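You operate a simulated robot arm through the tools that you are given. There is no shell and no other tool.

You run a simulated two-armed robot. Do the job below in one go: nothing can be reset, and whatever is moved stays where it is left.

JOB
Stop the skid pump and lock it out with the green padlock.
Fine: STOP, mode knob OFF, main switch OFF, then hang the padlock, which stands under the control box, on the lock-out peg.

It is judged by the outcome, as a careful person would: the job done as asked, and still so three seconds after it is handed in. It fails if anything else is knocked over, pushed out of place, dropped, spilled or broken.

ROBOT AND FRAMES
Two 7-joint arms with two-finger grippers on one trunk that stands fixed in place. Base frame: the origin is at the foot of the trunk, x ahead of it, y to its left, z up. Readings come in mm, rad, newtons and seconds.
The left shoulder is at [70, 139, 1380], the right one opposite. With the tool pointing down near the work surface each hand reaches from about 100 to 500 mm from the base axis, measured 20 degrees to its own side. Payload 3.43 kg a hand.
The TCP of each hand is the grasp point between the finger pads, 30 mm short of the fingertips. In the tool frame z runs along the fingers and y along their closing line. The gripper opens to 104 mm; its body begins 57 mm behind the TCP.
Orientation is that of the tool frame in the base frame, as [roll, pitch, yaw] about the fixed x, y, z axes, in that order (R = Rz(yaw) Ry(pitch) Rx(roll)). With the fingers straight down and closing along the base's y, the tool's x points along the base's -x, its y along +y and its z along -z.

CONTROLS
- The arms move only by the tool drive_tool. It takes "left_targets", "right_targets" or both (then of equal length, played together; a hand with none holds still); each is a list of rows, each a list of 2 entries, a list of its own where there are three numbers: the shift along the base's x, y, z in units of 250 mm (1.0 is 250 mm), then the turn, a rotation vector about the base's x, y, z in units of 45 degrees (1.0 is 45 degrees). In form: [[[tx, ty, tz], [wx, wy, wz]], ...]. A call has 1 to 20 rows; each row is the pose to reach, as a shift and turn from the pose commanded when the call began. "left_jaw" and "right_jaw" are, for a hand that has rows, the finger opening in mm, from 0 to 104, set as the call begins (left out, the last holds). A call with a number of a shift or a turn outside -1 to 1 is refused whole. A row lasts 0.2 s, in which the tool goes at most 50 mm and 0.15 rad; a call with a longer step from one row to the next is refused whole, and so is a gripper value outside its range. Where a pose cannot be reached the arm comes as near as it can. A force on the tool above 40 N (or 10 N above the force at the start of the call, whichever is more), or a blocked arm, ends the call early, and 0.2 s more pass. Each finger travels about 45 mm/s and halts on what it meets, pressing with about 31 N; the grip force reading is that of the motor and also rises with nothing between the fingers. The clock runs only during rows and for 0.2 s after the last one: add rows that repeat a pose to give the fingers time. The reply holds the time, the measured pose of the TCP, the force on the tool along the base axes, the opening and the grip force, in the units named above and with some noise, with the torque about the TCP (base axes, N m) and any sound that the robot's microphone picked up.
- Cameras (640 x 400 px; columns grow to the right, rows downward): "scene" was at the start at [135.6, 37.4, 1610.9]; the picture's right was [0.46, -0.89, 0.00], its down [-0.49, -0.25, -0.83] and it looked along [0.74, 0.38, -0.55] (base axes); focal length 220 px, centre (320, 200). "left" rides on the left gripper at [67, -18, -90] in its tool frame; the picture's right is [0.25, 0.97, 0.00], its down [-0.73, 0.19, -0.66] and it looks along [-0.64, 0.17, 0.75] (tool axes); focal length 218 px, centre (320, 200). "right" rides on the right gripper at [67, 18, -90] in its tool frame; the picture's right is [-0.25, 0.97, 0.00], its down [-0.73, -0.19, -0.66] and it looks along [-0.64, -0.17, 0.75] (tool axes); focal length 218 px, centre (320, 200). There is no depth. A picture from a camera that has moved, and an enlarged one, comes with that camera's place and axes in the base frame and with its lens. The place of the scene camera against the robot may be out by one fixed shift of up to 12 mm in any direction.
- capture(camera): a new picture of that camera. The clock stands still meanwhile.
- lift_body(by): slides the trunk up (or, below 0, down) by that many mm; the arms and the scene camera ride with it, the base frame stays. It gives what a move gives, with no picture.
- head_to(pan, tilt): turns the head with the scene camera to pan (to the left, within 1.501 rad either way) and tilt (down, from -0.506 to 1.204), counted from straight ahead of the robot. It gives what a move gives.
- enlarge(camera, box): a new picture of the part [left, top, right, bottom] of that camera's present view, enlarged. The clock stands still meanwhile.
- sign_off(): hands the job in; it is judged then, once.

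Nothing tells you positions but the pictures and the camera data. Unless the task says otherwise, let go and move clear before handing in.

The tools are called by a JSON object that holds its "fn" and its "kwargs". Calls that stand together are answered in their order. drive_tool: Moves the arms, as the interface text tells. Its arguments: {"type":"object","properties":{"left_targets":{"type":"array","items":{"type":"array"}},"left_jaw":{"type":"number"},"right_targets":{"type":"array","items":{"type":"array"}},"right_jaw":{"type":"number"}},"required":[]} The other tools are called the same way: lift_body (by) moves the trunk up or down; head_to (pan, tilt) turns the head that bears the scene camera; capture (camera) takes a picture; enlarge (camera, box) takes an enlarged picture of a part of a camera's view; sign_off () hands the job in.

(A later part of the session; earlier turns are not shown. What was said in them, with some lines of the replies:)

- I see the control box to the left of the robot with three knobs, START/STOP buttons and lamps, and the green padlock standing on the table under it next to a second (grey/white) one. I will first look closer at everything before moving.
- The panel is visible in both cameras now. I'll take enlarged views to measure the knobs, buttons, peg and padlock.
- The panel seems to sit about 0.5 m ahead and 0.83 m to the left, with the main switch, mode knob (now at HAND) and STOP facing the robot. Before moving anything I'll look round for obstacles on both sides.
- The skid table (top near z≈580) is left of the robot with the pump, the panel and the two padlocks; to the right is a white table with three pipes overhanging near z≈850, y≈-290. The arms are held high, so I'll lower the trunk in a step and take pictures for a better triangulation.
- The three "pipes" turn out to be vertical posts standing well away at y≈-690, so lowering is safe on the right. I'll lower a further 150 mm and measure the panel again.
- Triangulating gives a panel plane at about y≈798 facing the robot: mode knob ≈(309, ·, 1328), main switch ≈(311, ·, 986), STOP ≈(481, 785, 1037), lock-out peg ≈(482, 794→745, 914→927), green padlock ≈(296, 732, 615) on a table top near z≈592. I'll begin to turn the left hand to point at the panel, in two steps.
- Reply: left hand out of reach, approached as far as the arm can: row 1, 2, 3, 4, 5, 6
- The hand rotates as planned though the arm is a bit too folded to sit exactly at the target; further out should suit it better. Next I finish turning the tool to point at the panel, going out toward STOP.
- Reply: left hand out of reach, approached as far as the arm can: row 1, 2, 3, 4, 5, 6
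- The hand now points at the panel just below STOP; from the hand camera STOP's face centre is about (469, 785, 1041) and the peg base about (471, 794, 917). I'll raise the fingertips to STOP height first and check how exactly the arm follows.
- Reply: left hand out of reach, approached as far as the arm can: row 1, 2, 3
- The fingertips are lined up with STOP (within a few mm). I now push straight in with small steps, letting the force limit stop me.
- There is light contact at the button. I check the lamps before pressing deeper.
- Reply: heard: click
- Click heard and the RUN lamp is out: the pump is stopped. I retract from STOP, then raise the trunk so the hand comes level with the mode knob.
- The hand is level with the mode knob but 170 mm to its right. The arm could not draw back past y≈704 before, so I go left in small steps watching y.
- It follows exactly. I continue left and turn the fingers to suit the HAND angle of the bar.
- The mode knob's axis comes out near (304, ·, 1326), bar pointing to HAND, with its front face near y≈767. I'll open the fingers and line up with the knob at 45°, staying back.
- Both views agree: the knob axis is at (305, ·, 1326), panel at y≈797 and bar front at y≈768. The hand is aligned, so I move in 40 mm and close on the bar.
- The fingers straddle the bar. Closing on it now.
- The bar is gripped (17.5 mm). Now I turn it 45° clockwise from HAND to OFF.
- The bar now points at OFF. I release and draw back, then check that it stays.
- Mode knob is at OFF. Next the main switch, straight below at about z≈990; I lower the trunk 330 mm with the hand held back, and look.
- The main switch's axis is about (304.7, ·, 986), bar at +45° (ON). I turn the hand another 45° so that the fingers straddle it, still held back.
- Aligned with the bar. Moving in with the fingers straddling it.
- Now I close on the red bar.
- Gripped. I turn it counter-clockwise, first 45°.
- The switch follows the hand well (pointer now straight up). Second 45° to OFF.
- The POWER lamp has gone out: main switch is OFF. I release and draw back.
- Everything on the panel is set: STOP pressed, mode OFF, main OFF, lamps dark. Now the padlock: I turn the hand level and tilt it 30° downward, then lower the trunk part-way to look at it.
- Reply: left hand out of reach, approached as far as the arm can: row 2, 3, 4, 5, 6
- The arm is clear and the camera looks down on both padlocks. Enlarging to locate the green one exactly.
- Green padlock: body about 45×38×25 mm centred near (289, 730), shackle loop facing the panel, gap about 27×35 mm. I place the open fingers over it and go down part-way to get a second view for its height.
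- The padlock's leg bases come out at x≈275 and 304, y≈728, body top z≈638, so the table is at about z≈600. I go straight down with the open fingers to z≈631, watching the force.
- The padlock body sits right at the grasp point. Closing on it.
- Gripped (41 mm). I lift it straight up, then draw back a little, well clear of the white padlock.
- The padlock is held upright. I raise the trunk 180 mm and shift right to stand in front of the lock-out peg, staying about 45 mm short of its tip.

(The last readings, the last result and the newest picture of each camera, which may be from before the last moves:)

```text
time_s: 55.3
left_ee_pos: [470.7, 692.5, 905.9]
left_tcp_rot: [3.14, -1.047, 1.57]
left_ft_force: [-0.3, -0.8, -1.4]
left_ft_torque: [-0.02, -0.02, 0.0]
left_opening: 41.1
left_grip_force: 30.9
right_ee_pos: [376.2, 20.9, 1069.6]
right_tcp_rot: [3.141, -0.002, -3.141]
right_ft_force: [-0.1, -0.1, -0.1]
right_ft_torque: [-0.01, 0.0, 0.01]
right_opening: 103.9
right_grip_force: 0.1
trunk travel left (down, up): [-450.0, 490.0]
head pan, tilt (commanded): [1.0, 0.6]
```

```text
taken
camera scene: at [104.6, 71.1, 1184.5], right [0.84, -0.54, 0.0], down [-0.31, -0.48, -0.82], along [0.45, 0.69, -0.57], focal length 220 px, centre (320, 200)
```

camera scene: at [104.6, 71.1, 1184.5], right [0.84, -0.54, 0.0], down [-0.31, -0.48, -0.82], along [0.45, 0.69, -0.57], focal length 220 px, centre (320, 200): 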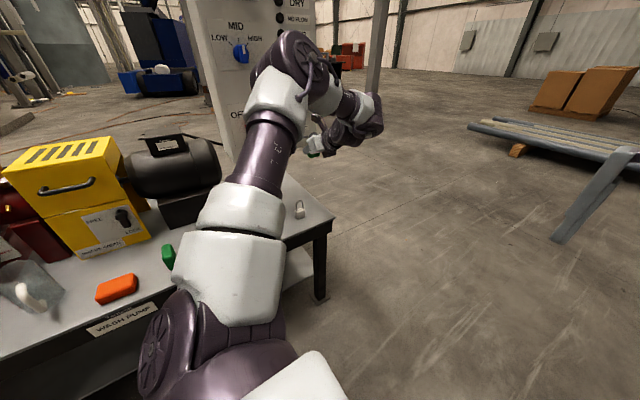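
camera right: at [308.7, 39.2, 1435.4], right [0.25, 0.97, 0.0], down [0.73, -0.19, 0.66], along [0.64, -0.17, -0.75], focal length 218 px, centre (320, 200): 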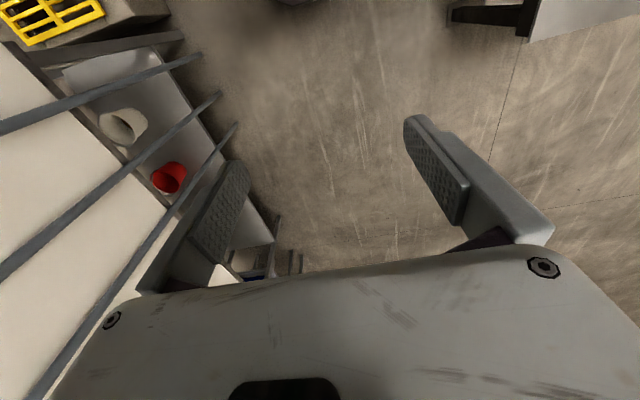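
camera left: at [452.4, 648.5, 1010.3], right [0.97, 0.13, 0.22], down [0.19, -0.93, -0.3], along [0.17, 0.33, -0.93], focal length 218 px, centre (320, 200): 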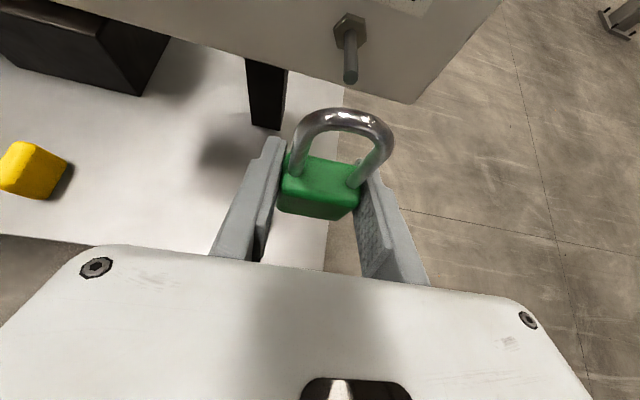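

I see the peg directly ahead and a little above the shackle. Enlarging to measure the peg and shackle.

{"fn": "enlarge", "kwargs": {"camera": "left", "box": [270, 0, 430, 100]}}

{"fn": "enlarge", "kwargs": {"camera": "left", "box": [250, 80, 410, 180]}}

{"fn": "enlarge", "kwargs": {"camera": "scene", "box": [250, 80, 410, 180]}}

```text
4.00 times, centred on (350, 50) of left
camera zoom: at [452.4, 648.5, 1010.3], right [0.97, 0.13, 0.22], down [0.19, -0.93, -0.3], along [0.17, 0.33, -0.93], focal length 873 px, centre (200, 800)
```

zoom: 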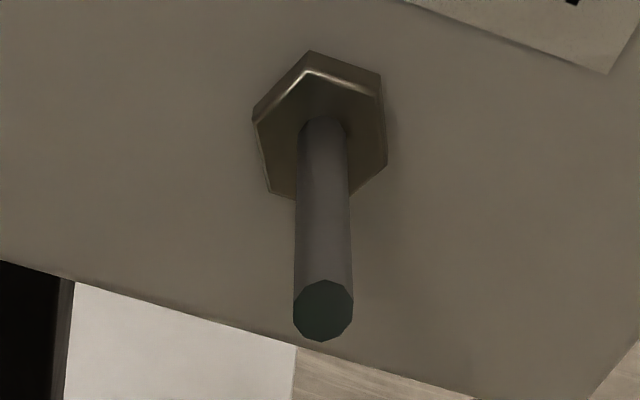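

```text
4.00 times, centred on (330, 130) of left
camera zoom: at [452.4, 648.5, 1010.3], right [0.97, 0.13, 0.22], down [0.19, -0.93, -0.3], along [0.17, 0.33, -0.93], focal length 873 px, centre (280, 480)
```

zoom: 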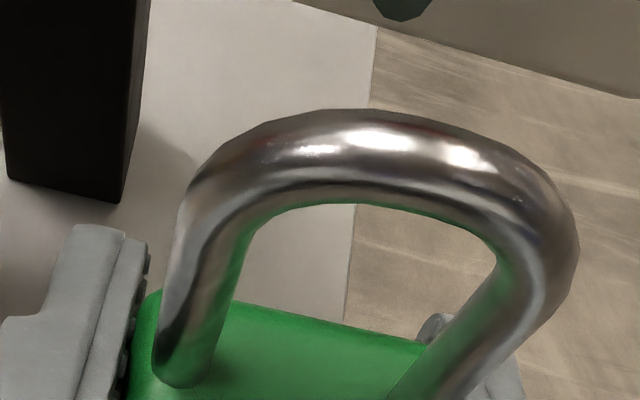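

```text
4.00 times, centred on (330, 130) of scene
camera zoom: at [104.6, 71.1, 1184.5], right [0.84, -0.54, 0.0], down [-0.31, -0.48, -0.82], along [0.45, 0.69, -0.57], focal length 878 px, centre (280, 480)
```

zoom: 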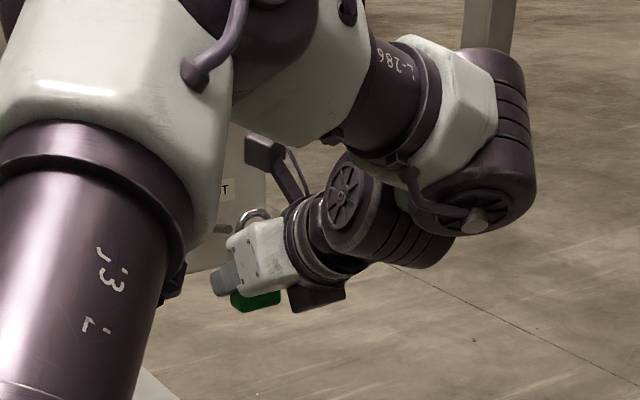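

The peg runs from about (474, 800, 914.5) out to a tip at (475, 748, 926.5), 8 mm thick, inclined upward; the shackle window spans about 7–48 mm above the grasp point. I tilt the padlock 15° more so its hole lines up with the peg and move to just before the tip.

{"fn": "drive_tool", "kwargs": {"left_targets": [[[0.006, 0.03, 0], [-0.111, 0, 0]], [[0.012, 0.06, -0.004], [-0.222, 0, 0]], [[0.017, 0.09, -0.006], [-0.333, 0, 0]], [[0.017, 0.1, -0.008], [-0.333, 0, 0]], [[0.017, 0.1, -0.008], [-0.333, 0, 0]]]}}

{"fn": "capture", "kwargs": {"camera": "left"}}

{"fn": "enlarge", "kwargs": {"camera": "left", "box": [260, 40, 420, 140]}}

```text
time_s: 56.5
left_ee_pos: [473.9, 718.2, 905.3]
left_tcp_rot: [3.14, -0.785, 1.57]
left_ft_force: [0.0, -0.2, -0.6]
left_ft_torque: [-0.01, -0.01, -0.03]
left_opening: 41.3
left_grip_force: 31.2
right_ee_pos: [375.1, 20.8, 1070.2]
right_tcp_rot: [3.14, 0.001, 3.141]
right_ft_force: [-0.3, 0.5, -0.8]
right_ft_torque: [0.02, -0.01, -0.01]
right_opening: 104.2
right_grip_force: 0.1
trunk travel left (down, up): [-450.0, 490.0]
head pan, tilt (commanded): [1.0, 0.6]
```

```text
taken
camera left: at [456.2, 702.2, 1017.1], right [0.97, 0.18, 0.18], down [0.19, -0.98, -0.05], along [0.17, 0.08, -0.98], focal length 218 px, centre (320, 200)
```

left: 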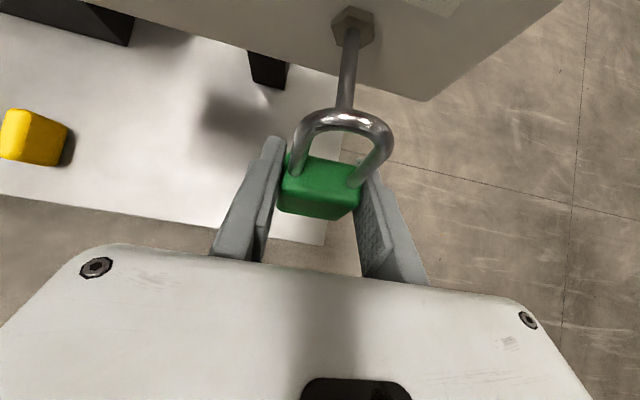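

```text
4.00 times, centred on (340, 90) of left
camera zoom: at [456.2, 702.2, 1017.1], right [0.97, 0.18, 0.18], down [0.19, -0.98, -0.05], along [0.17, 0.08, -0.98], focal length 873 px, centre (240, 640)
```

zoom: 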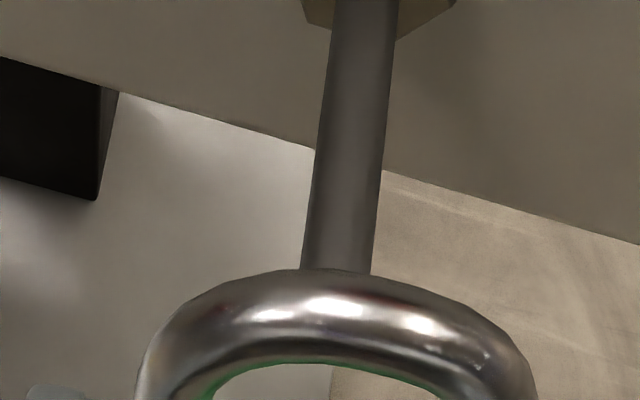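

The hole is lined up with the peg to within about a millimetre. I advance along the peg's axis, first 26 mm, and check forces.

{"fn": "drive_tool", "kwargs": {"left_targets": [[[0.002, 0.026, -0.006], [0, 0, 0]], [[0.002, 0.052, -0.012], [0, 0, 0]], [[0.002, 0.078, -0.018], [0, 0, 0]], [[0.002, 0.104, -0.024], [0, 0, 0]]]}}

{"fn": "capture", "kwargs": {"camera": "left"}}

{"fn": "enlarge", "kwargs": {"camera": "left", "box": [260, 60, 420, 160]}}

```text
time_s: 57.5
left_ee_pos: [476.3, 743.4, 897.8]
left_tcp_rot: [-3.141, -0.783, 1.571]
left_ft_force: [-0.1, -0.2, -1.5]
left_ft_torque: [-0.01, 0.01, 0.0]
left_opening: 41.1
left_grip_force: 31.4
right_ee_pos: [376.2, 21.5, 1070.1]
right_tcp_rot: [-3.141, -0.002, -3.14]
right_ft_force: [-0.6, 1.1, 0.0]
right_ft_torque: [0.01, 0.02, 0.01]
right_opening: 104.1
right_grip_force: 0.1
trunk travel left (down, up): [-450.0, 490.0]
head pan, tilt (commanded): [1.0, 0.6]
```

```text
taken
camera left: at [457.9, 728.4, 1010.1], right [0.97, 0.18, 0.18], down [0.19, -0.98, -0.05], along [0.17, 0.08, -0.98], focal length 218 px, centre (320, 200)
```

left: 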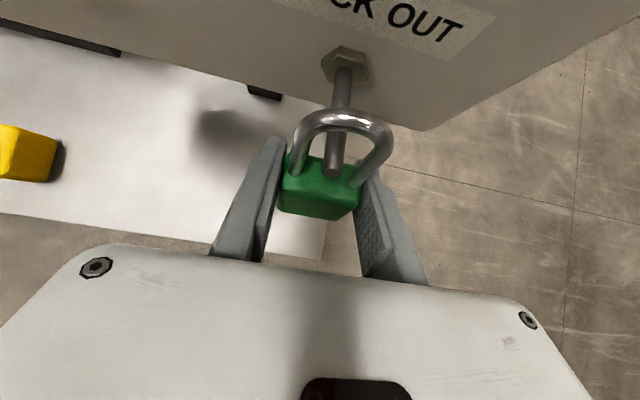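

```text
4.00 times, centred on (340, 110) of left
camera zoom: at [457.9, 728.4, 1010.1], right [0.97, 0.18, 0.18], down [0.19, -0.98, -0.05], along [0.17, 0.08, -0.98], focal length 873 px, centre (240, 560)
```

zoom: 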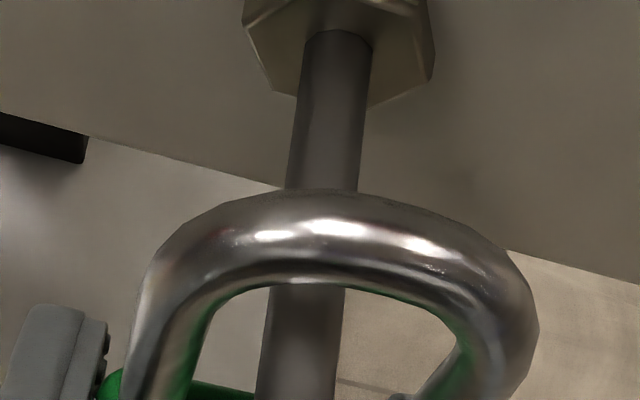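

The peg tip has passed through the shackle without touching. I advance 18 mm further along the peg.

{"fn": "drive_tool", "kwargs": {"left_targets": [[[-0.002, 0.024, -0.006], [0, 0, 0]], [[-0.004, 0.048, -0.011], [0, 0, 0]], [[-0.004, 0.072, -0.017], [0, 0, 0]], [[-0.004, 0.072, -0.017], [0, 0, 0]]]}}

{"fn": "capture", "kwargs": {"camera": "left"}}

{"fn": "enlarge", "kwargs": {"camera": "left", "box": [260, 60, 420, 160]}}

```text
time_s: 58.5
left_ee_pos: [475.4, 761.6, 895.2]
left_tcp_rot: [3.141, -0.784, 1.57]
left_ft_force: [0.7, -0.4, -0.3]
left_ft_torque: [0.01, -0.02, -0.01]
left_opening: 41.1
left_grip_force: 31.0
right_ee_pos: [376.3, 22.8, 1070.1]
right_tcp_rot: [-3.141, 0.0, 3.141]
right_ft_force: [-0.5, 0.3, -0.3]
right_ft_torque: [0.04, 0.01, 0.01]
right_opening: 104.0
right_grip_force: 0.1
trunk travel left (down, up): [-450.0, 490.0]
head pan, tilt (commanded): [1.0, 0.6]
```

```text
taken
camera left: at [456.5, 746.1, 1006.9], right [0.97, 0.18, 0.18], down [0.19, -0.98, -0.05], along [0.17, 0.08, -0.98], focal length 218 px, centre (320, 200)
```

left: 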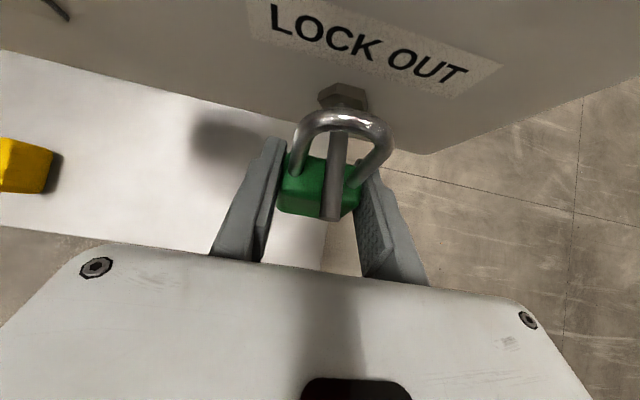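

```text
4.00 times, centred on (340, 110) of left
camera zoom: at [456.5, 746.1, 1006.9], right [0.97, 0.18, 0.18], down [0.19, -0.98, -0.05], along [0.17, 0.08, -0.98], focal length 873 px, centre (240, 560)
```

zoom: 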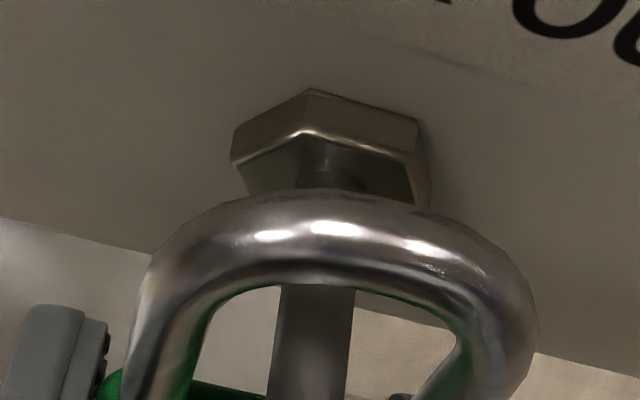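

The peg is well through the shackle. Now I lower gently until the shackle rests on the peg, watching the vertical force.

{"fn": "drive_tool", "kwargs": {"left_targets": [[[0, 0, -0.016], [0, 0, 0]], [[0, 0, -0.032], [0, 0, 0]], [[0, 0, -0.048], [0, 0, 0]], [[0, 0, -0.048], [0, 0, 0]]]}}

{"fn": "drive_tool", "kwargs": {"left_targets": [[[0, 0, -0.008], [0, 0, 0]]]}}

{"fn": "enlarge", "kwargs": {"camera": "left", "box": [260, 60, 420, 160]}}

```text
time_s: 59.5
left_ee_pos: [474.4, 761.0, 883.2]
left_tcp_rot: [-3.141, -0.783, 1.57]
left_ft_force: [-0.4, 0.3, -0.8]
left_ft_torque: [-0.01, -0.01, -0.04]
left_opening: 40.9
left_grip_force: 30.8
right_ee_pos: [375.0, 20.9, 1070.2]
right_tcp_rot: [3.142, 0.001, 3.141]
right_ft_force: [0.8, -0.3, -0.1]
right_ft_torque: [-0.02, 0.03, -0.01]
right_opening: 104.0
right_grip_force: 0.2
trunk travel left (down, up): [-450.0, 490.0]
head pan, tilt (commanded): [1.0, 0.6]
```

```text
time_s: 59.9
left_ee_pos: [474.9, 762.0, 881.5]
left_tcp_rot: [3.141, -0.782, 1.571]
left_ft_force: [-0.7, 0.1, -0.7]
left_ft_torque: [0.06, 0.02, 0.02]
left_opening: 41.2
left_grip_force: 31.1
right_ee_pos: [375.3, 20.3, 1070.7]
right_tcp_rot: [3.14, 0.0, 3.141]
right_ft_force: [0.2, 0.1, -0.6]
right_ft_torque: [0.02, -0.01, 0.01]
right_opening: 104.2
right_grip_force: 0.1
trunk travel left (down, up): [-450.0, 490.0]
head pan, tilt (commanded): [1.0, 0.6]
```

```text
4.00 times, centred on (340, 110) of left
camera zoom: at [456.2, 746.1, 992.5], right [0.97, 0.18, 0.18], down [0.19, -0.98, -0.05], along [0.17, 0.08, -0.98], focal length 873 px, centre (240, 560)
```

zoom: 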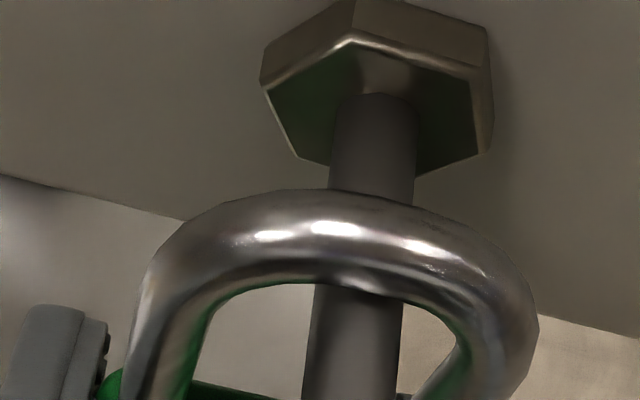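

No contact yet, though the wire is very near the peg. I continue by 2 mm steps.

{"fn": "drive_tool", "kwargs": {"left_targets": [[[0, 0, -0.008], [0, 0, 0]]]}}

{"fn": "drive_tool", "kwargs": {"left_targets": [[[0, 0, -0.008], [0, 0, 0]]]}}

{"fn": "enlarge", "kwargs": {"camera": "left", "box": [260, 60, 420, 160]}}

```text
time_s: 60.3
left_ee_pos: [474.6, 762.4, 880.6]
left_tcp_rot: [3.141, -0.783, 1.574]
left_ft_force: [1.5, 2.0, 4.4]
left_ft_torque: [0.02, 0.03, -0.04]
left_opening: 41.5
left_grip_force: 31.0
right_ee_pos: [375.4, 21.2, 1071.3]
right_tcp_rot: [3.141, 0.002, 3.14]
right_ft_force: [-0.2, -0.2, -1.0]
right_ft_torque: [-0.02, 0.0, 0.01]
right_opening: 103.8
right_grip_force: 0.1
trunk travel left (down, up): [-450.0, 490.0]
head pan, tilt (commanded): [1.0, 0.6]
```

```text
time_s: 60.7
left_ee_pos: [475.3, 761.6, 879.7]
left_tcp_rot: [3.137, -0.789, 1.572]
left_ft_force: [3.4, 7.2, 12.2]
left_ft_torque: [-0.12, 0.12, -0.05]
left_opening: 41.3
left_grip_force: 30.8
right_ee_pos: [375.0, 20.5, 1070.3]
right_tcp_rot: [-3.141, 0.0, 3.141]
right_ft_force: [0.0, -0.1, -0.2]
right_ft_torque: [0.04, -0.01, 0.0]
right_opening: 103.8
right_grip_force: 0.0
trunk travel left (down, up): [-450.0, 490.0]
head pan, tilt (commanded): [1.0, 0.6]
```

```text
4.00 times, centred on (340, 110) of left
camera zoom: at [455.9, 745.9, 991.7], right [0.97, 0.18, 0.18], down [0.19, -0.98, -0.05], along [0.17, 0.09, -0.98], focal length 873 px, centre (240, 560)
```

zoom: 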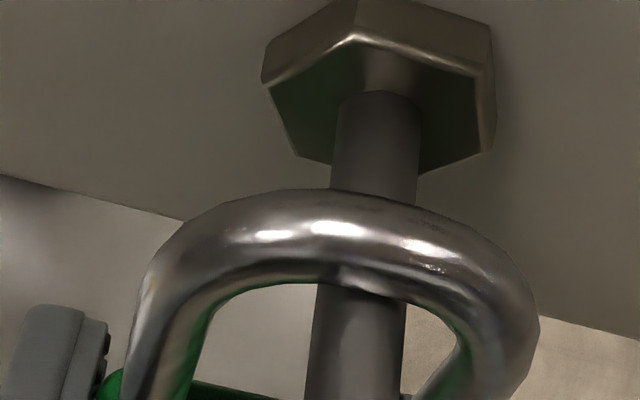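

The shackle now bears on the peg (12 N). I ease up 2.5 mm and then open the fingers.

{"fn": "drive_tool", "kwargs": {"left_targets": [[[0, 0, 0.006], [0, 0, 0]], [[0, 0, 0.01], [0, 0, 0]]]}}

{"fn": "drive_tool", "kwargs": {"left_targets": [[[0, 0, 0], [0, 0, 0]], [[0, 0, 0], [0, 0, 0]], [[0, 0, 0], [0, 0, 0]], [[0, 0, 0], [0, 0, 0]], [[0, 0, 0], [0, 0, 0]], [[0, 0, 0], [0, 0, 0]]], "left_jaw": 85}}

{"fn": "capture", "kwargs": {"camera": "left"}}

{"fn": "enlarge", "kwargs": {"camera": "left", "box": [240, 60, 432, 180]}}

```text
time_s: 61.3
left_ee_pos: [473.6, 761.0, 879.8]
left_tcp_rot: [3.14, -0.786, 1.568]
left_ft_force: [3.4, 7.2, 9.5]
left_ft_torque: [-0.15, 0.14, 0.0]
left_opening: 41.2
left_grip_force: 30.9
right_ee_pos: [375.1, 20.6, 1070.8]
right_tcp_rot: [3.141, 0.0, -3.141]
right_ft_force: [-0.2, -1.0, 0.2]
right_ft_torque: [-0.01, 0.01, 0.02]
right_opening: 104.2
right_grip_force: 0.0
trunk travel left (down, up): [-450.0, 490.0]
head pan, tilt (commanded): [1.0, 0.6]
```

```text
time_s: 62.7
left_ee_pos: [473.6, 761.6, 878.8]
left_tcp_rot: [-3.141, -0.785, 1.57]
left_ft_force: [-0.2, 0.1, -0.4]
left_ft_torque: [0.03, 0.05, -0.02]
left_opening: 85.1
left_grip_force: 0.1
right_ee_pos: [375.9, 21.4, 1070.0]
right_tcp_rot: [3.141, 0.001, -3.141]
right_ft_force: [0.5, 0.4, 0.2]
right_ft_torque: [-0.01, 0.02, -0.01]
right_opening: 104.1
right_grip_force: 0.0
trunk travel left (down, up): [-450.0, 490.0]
head pan, tilt (commanded): [1.0, 0.6]
```

```text
taken
camera left: at [456.1, 745.9, 991.4], right [0.97, 0.18, 0.18], down [0.19, -0.98, -0.05], along [0.17, 0.08, -0.98], focal length 218 px, centre (320, 200)
```

left: 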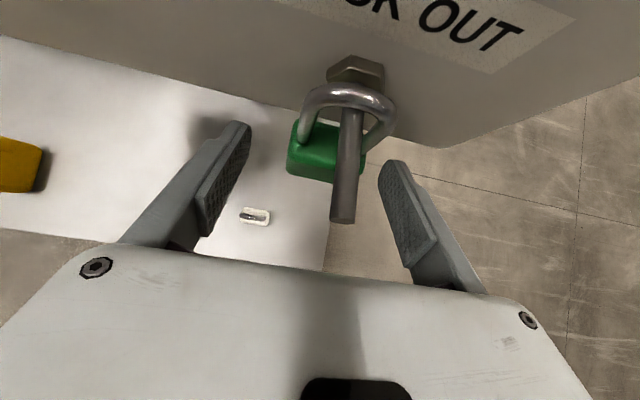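

```text
3.33 times, centred on (336, 120) of left
camera zoom: at [456.1, 745.9, 991.4], right [0.97, 0.18, 0.18], down [0.19, -0.98, -0.05], along [0.17, 0.08, -0.98], focal length 728 px, centre (267, 467)
```

zoom: 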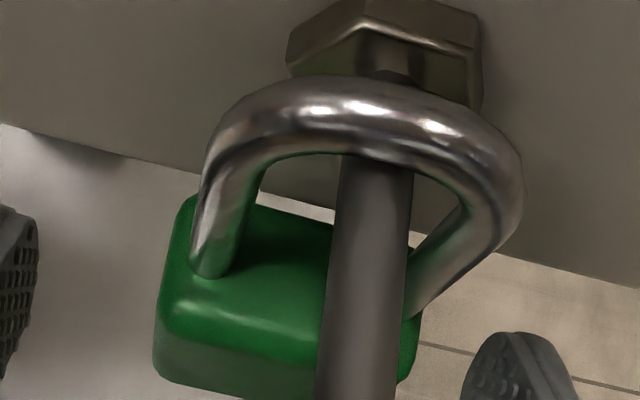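

The padlock hangs on the peg, settled near the nut. I draw the open hand straight back clear of it.

{"fn": "drive_tool", "kwargs": {"left_targets": [[[0, -0.04, 0], [0, 0, 0]], [[0, -0.1, 0], [0, 0, 0]], [[0, -0.18, 0], [0, 0, 0]], [[0, -0.28, 0], [0, 0, 0]], [[0, -0.4, 0], [0, 0, 0]], [[0, -0.5, 0], [0, 0, 0]], [[0, -0.5, 0], [0, 0, 0]]]}}

{"fn": "capture", "kwargs": {"camera": "left"}}

{"fn": "capture", "kwargs": {"camera": "scene"}}

```text
time_s: 64.3
left_ee_pos: [474.0, 636.8, 880.5]
left_tcp_rot: [3.142, -0.783, 1.57]
left_ft_force: [0.2, -0.1, 0.0]
left_ft_torque: [-0.01, 0.02, 0.01]
left_opening: 85.0
left_grip_force: 0.0
right_ee_pos: [375.0, 21.3, 1070.0]
right_tcp_rot: [-3.14, 0.0, 3.141]
right_ft_force: [-0.3, 0.0, 0.2]
right_ft_torque: [0.01, 0.01, -0.03]
right_opening: 103.8
right_grip_force: 0.0
trunk travel left (down, up): [-450.0, 490.0]
head pan, tilt (commanded): [1.0, 0.6]
```

```text
taken
camera left: at [456.2, 622.0, 991.7], right [0.97, 0.18, 0.18], down [0.19, -0.98, -0.05], along [0.17, 0.08, -0.98], focal length 218 px, centre (320, 200)
```

left: 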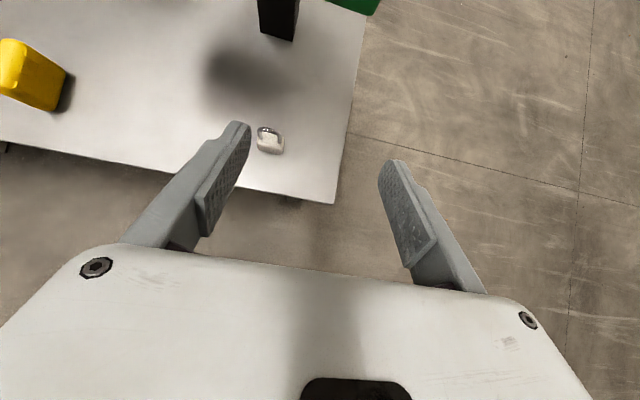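

```text
taken
camera scene: at [104.5, 71.4, 1184.5], right [0.84, -0.54, 0.0], down [-0.31, -0.48, -0.82], along [0.45, 0.69, -0.57], focal length 220 px, centre (320, 200)
```

scene: 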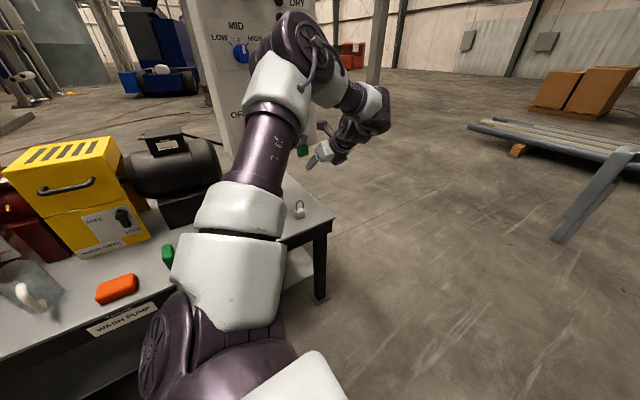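

The padlock hangs free and the hand is clear. I withdraw the arm further toward its starting pose so the scene camera can check the whole panel.

{"fn": "drive_tool", "kwargs": {"left_targets": [[[-0.05, -0.14, 0.06], [-0.16, 0, 0]], [[-0.1, -0.28, 0.12], [-0.32, 0, 0]], [[-0.15, -0.42, 0.18], [-0.48, 0, 0]], [[-0.2, -0.56, 0.24], [-0.64, 0, 0]], [[-0.25, -0.7, 0.3], [-0.8, 0, 0]], [[-0.3, -0.84, 0.36], [-0.96, 0, 0]], [[-0.32, -0.95, 0.4], [-1, 0, 0]]]}}

{"fn": "capture", "kwargs": {"camera": "scene"}}

{"fn": "capture", "kwargs": {"camera": "left"}}

```text
time_s: 65.9
left_ee_pos: [395.3, 396.0, 980.5]
left_tcp_rot: [3.14, 0.001, 1.572]
left_ft_force: [0.0, -0.4, 0.1]
left_ft_torque: [0.05, 0.0, -0.02]
left_opening: 85.3
left_grip_force: 0.1
right_ee_pos: [375.5, 19.2, 1070.6]
right_tcp_rot: [3.14, 0.0, -3.141]
right_ft_force: [0.4, 0.2, -0.1]
right_ft_torque: [0.02, -0.01, -0.01]
right_opening: 103.9
right_grip_force: 0.1
trunk travel left (down, up): [-450.0, 490.0]
head pan, tilt (commanded): [1.0, 0.6]
```

```text
taken
camera scene: at [104.4, 69.8, 1184.6], right [0.84, -0.54, 0.0], down [-0.31, -0.47, -0.83], along [0.45, 0.69, -0.56], focal length 220 px, centre (320, 200)
```

scene: 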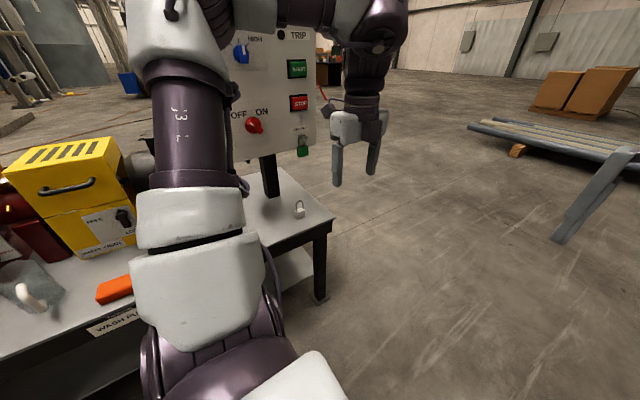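

```text
taken
camera left: at [377.6, 464.0, 1069.7], right [0.97, 0.25, 0.0], down [0.19, -0.73, 0.66], along [0.17, -0.64, -0.75], focal length 218 px, centre (320, 200)
```

left: 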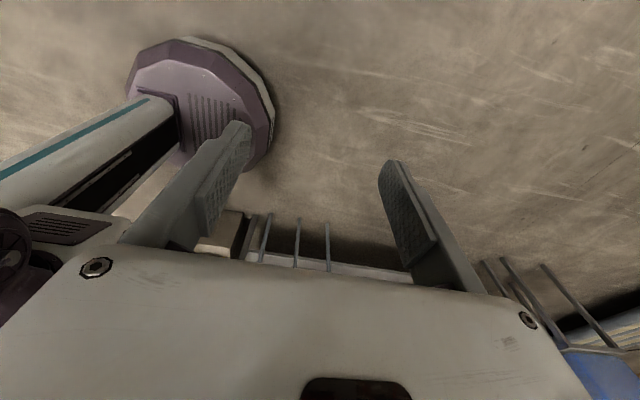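

{"fn": "enlarge", "kwargs": {"camera": "scene", "box": [220, 80, 348, 160]}}

{"fn": "lift_body", "kwargs": {"by": 250}}

{"fn": "capture", "kwargs": {"camera": "scene"}}

{"fn": "enlarge", "kwargs": {"camera": "scene", "box": [190, 60, 350, 160]}}

{"fn": "enlarge", "kwargs": {"camera": "scene", "box": [190, 150, 350, 250]}}

```text
5.00 times, centred on (284, 120) of scene
camera zoom: at [104.4, 69.8, 1184.6], right [0.84, -0.54, 0.0], down [-0.31, -0.47, -0.83], along [0.45, 0.69, -0.56], focal length 1097 px, centre (500, 600)
```

zoom: 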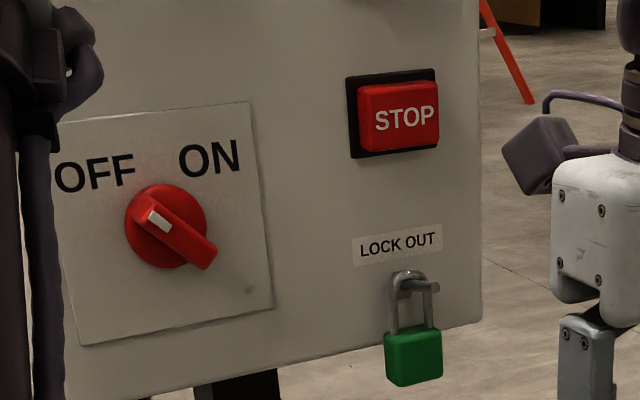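

```text
time_s: 68.4
left_ee_pos: [396.2, 397.5, 1229.6]
left_tcp_rot: [3.141, 0.001, 1.569]
left_ft_force: [-0.2, 0.5, 0.2]
left_ft_torque: [-0.01, 0.06, 0.02]
left_opening: 85.2
left_grip_force: 0.0
right_ee_pos: [375.6, 20.0, 1320.6]
right_tcp_rot: [-3.141, 0.001, -3.141]
right_ft_force: [0.0, 0.3, -0.8]
right_ft_torque: [0.03, -0.01, -0.01]
right_opening: 103.9
right_grip_force: 0.0
trunk travel left (down, up): [-700.0, 240.0]
head pan, tilt (commanded): [1.0, 0.6]
```

```text
taken
camera scene: at [104.6, 71.0, 1434.5], right [0.84, -0.54, 0.0], down [-0.31, -0.48, -0.82], along [0.45, 0.69, -0.57], focal length 220 px, centre (320, 200)
```

scene: 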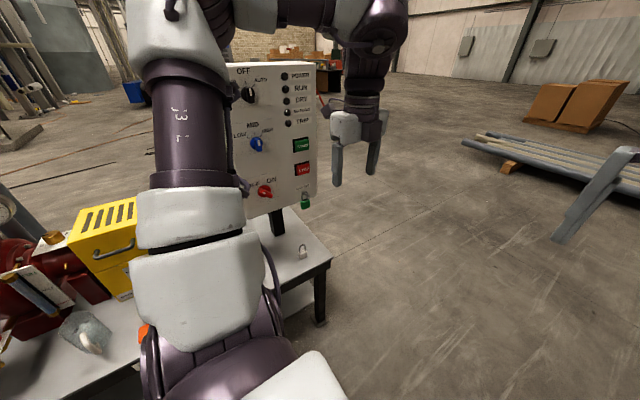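

```text
4.00 times, centred on (270, 110) of scene
camera zoom: at [104.6, 71.0, 1434.5], right [0.84, -0.54, 0.0], down [-0.31, -0.48, -0.82], along [0.45, 0.69, -0.57], focal length 878 px, centre (520, 560)
```

zoom: 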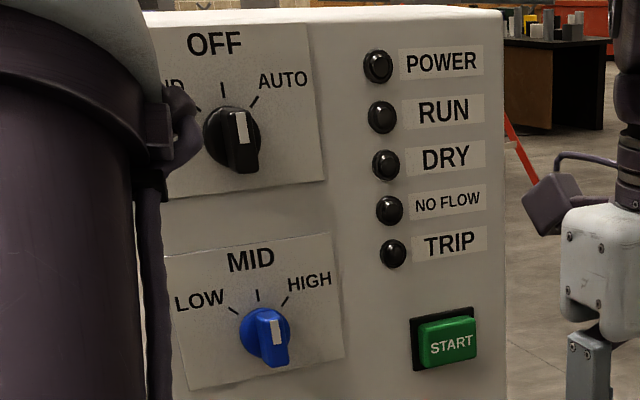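

```text
4.00 times, centred on (270, 200) of scene
camera zoom: at [104.6, 71.0, 1434.5], right [0.84, -0.54, 0.0], down [-0.31, -0.48, -0.82], along [0.45, 0.69, -0.57], focal length 878 px, centre (520, 200)
```

zoom: 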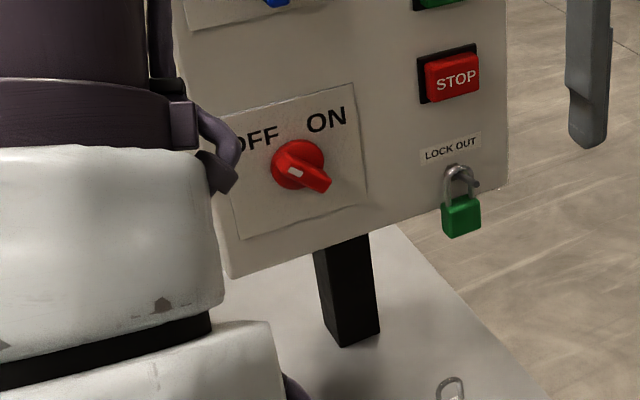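

The final pictures show all of it in place: the lamps are dark, the mode knob is at OFF, the main switch is at OFF, and the green padlock hangs on the LOCK OUT peg. The speed knob and white padlock are untouched and both hands are clear, so I hand the job in.

{"fn": "sign_off", "kwargs": {}}

```text
The job is handed in.
```

The skid pump is stopped and locked out, and the job has been handed in. I saw nothing else moved or knocked over.

- **STOP:** I pressed it, heard a click, and the RUN lamp went out.
- **Mode knob:** I turned it from HAND to OFF.
- **Main switch:** I turned it from ON to OFF, and the POWER lamp went out.
- **Green padlock:** It hangs by its closed shackle on the lock-out peg, with the peg right through the loop.

The last pictures, taken with both hands clear, show all the panel lamps dark. The blue speed knob is as it was, and the white padlock is still standing on the table.
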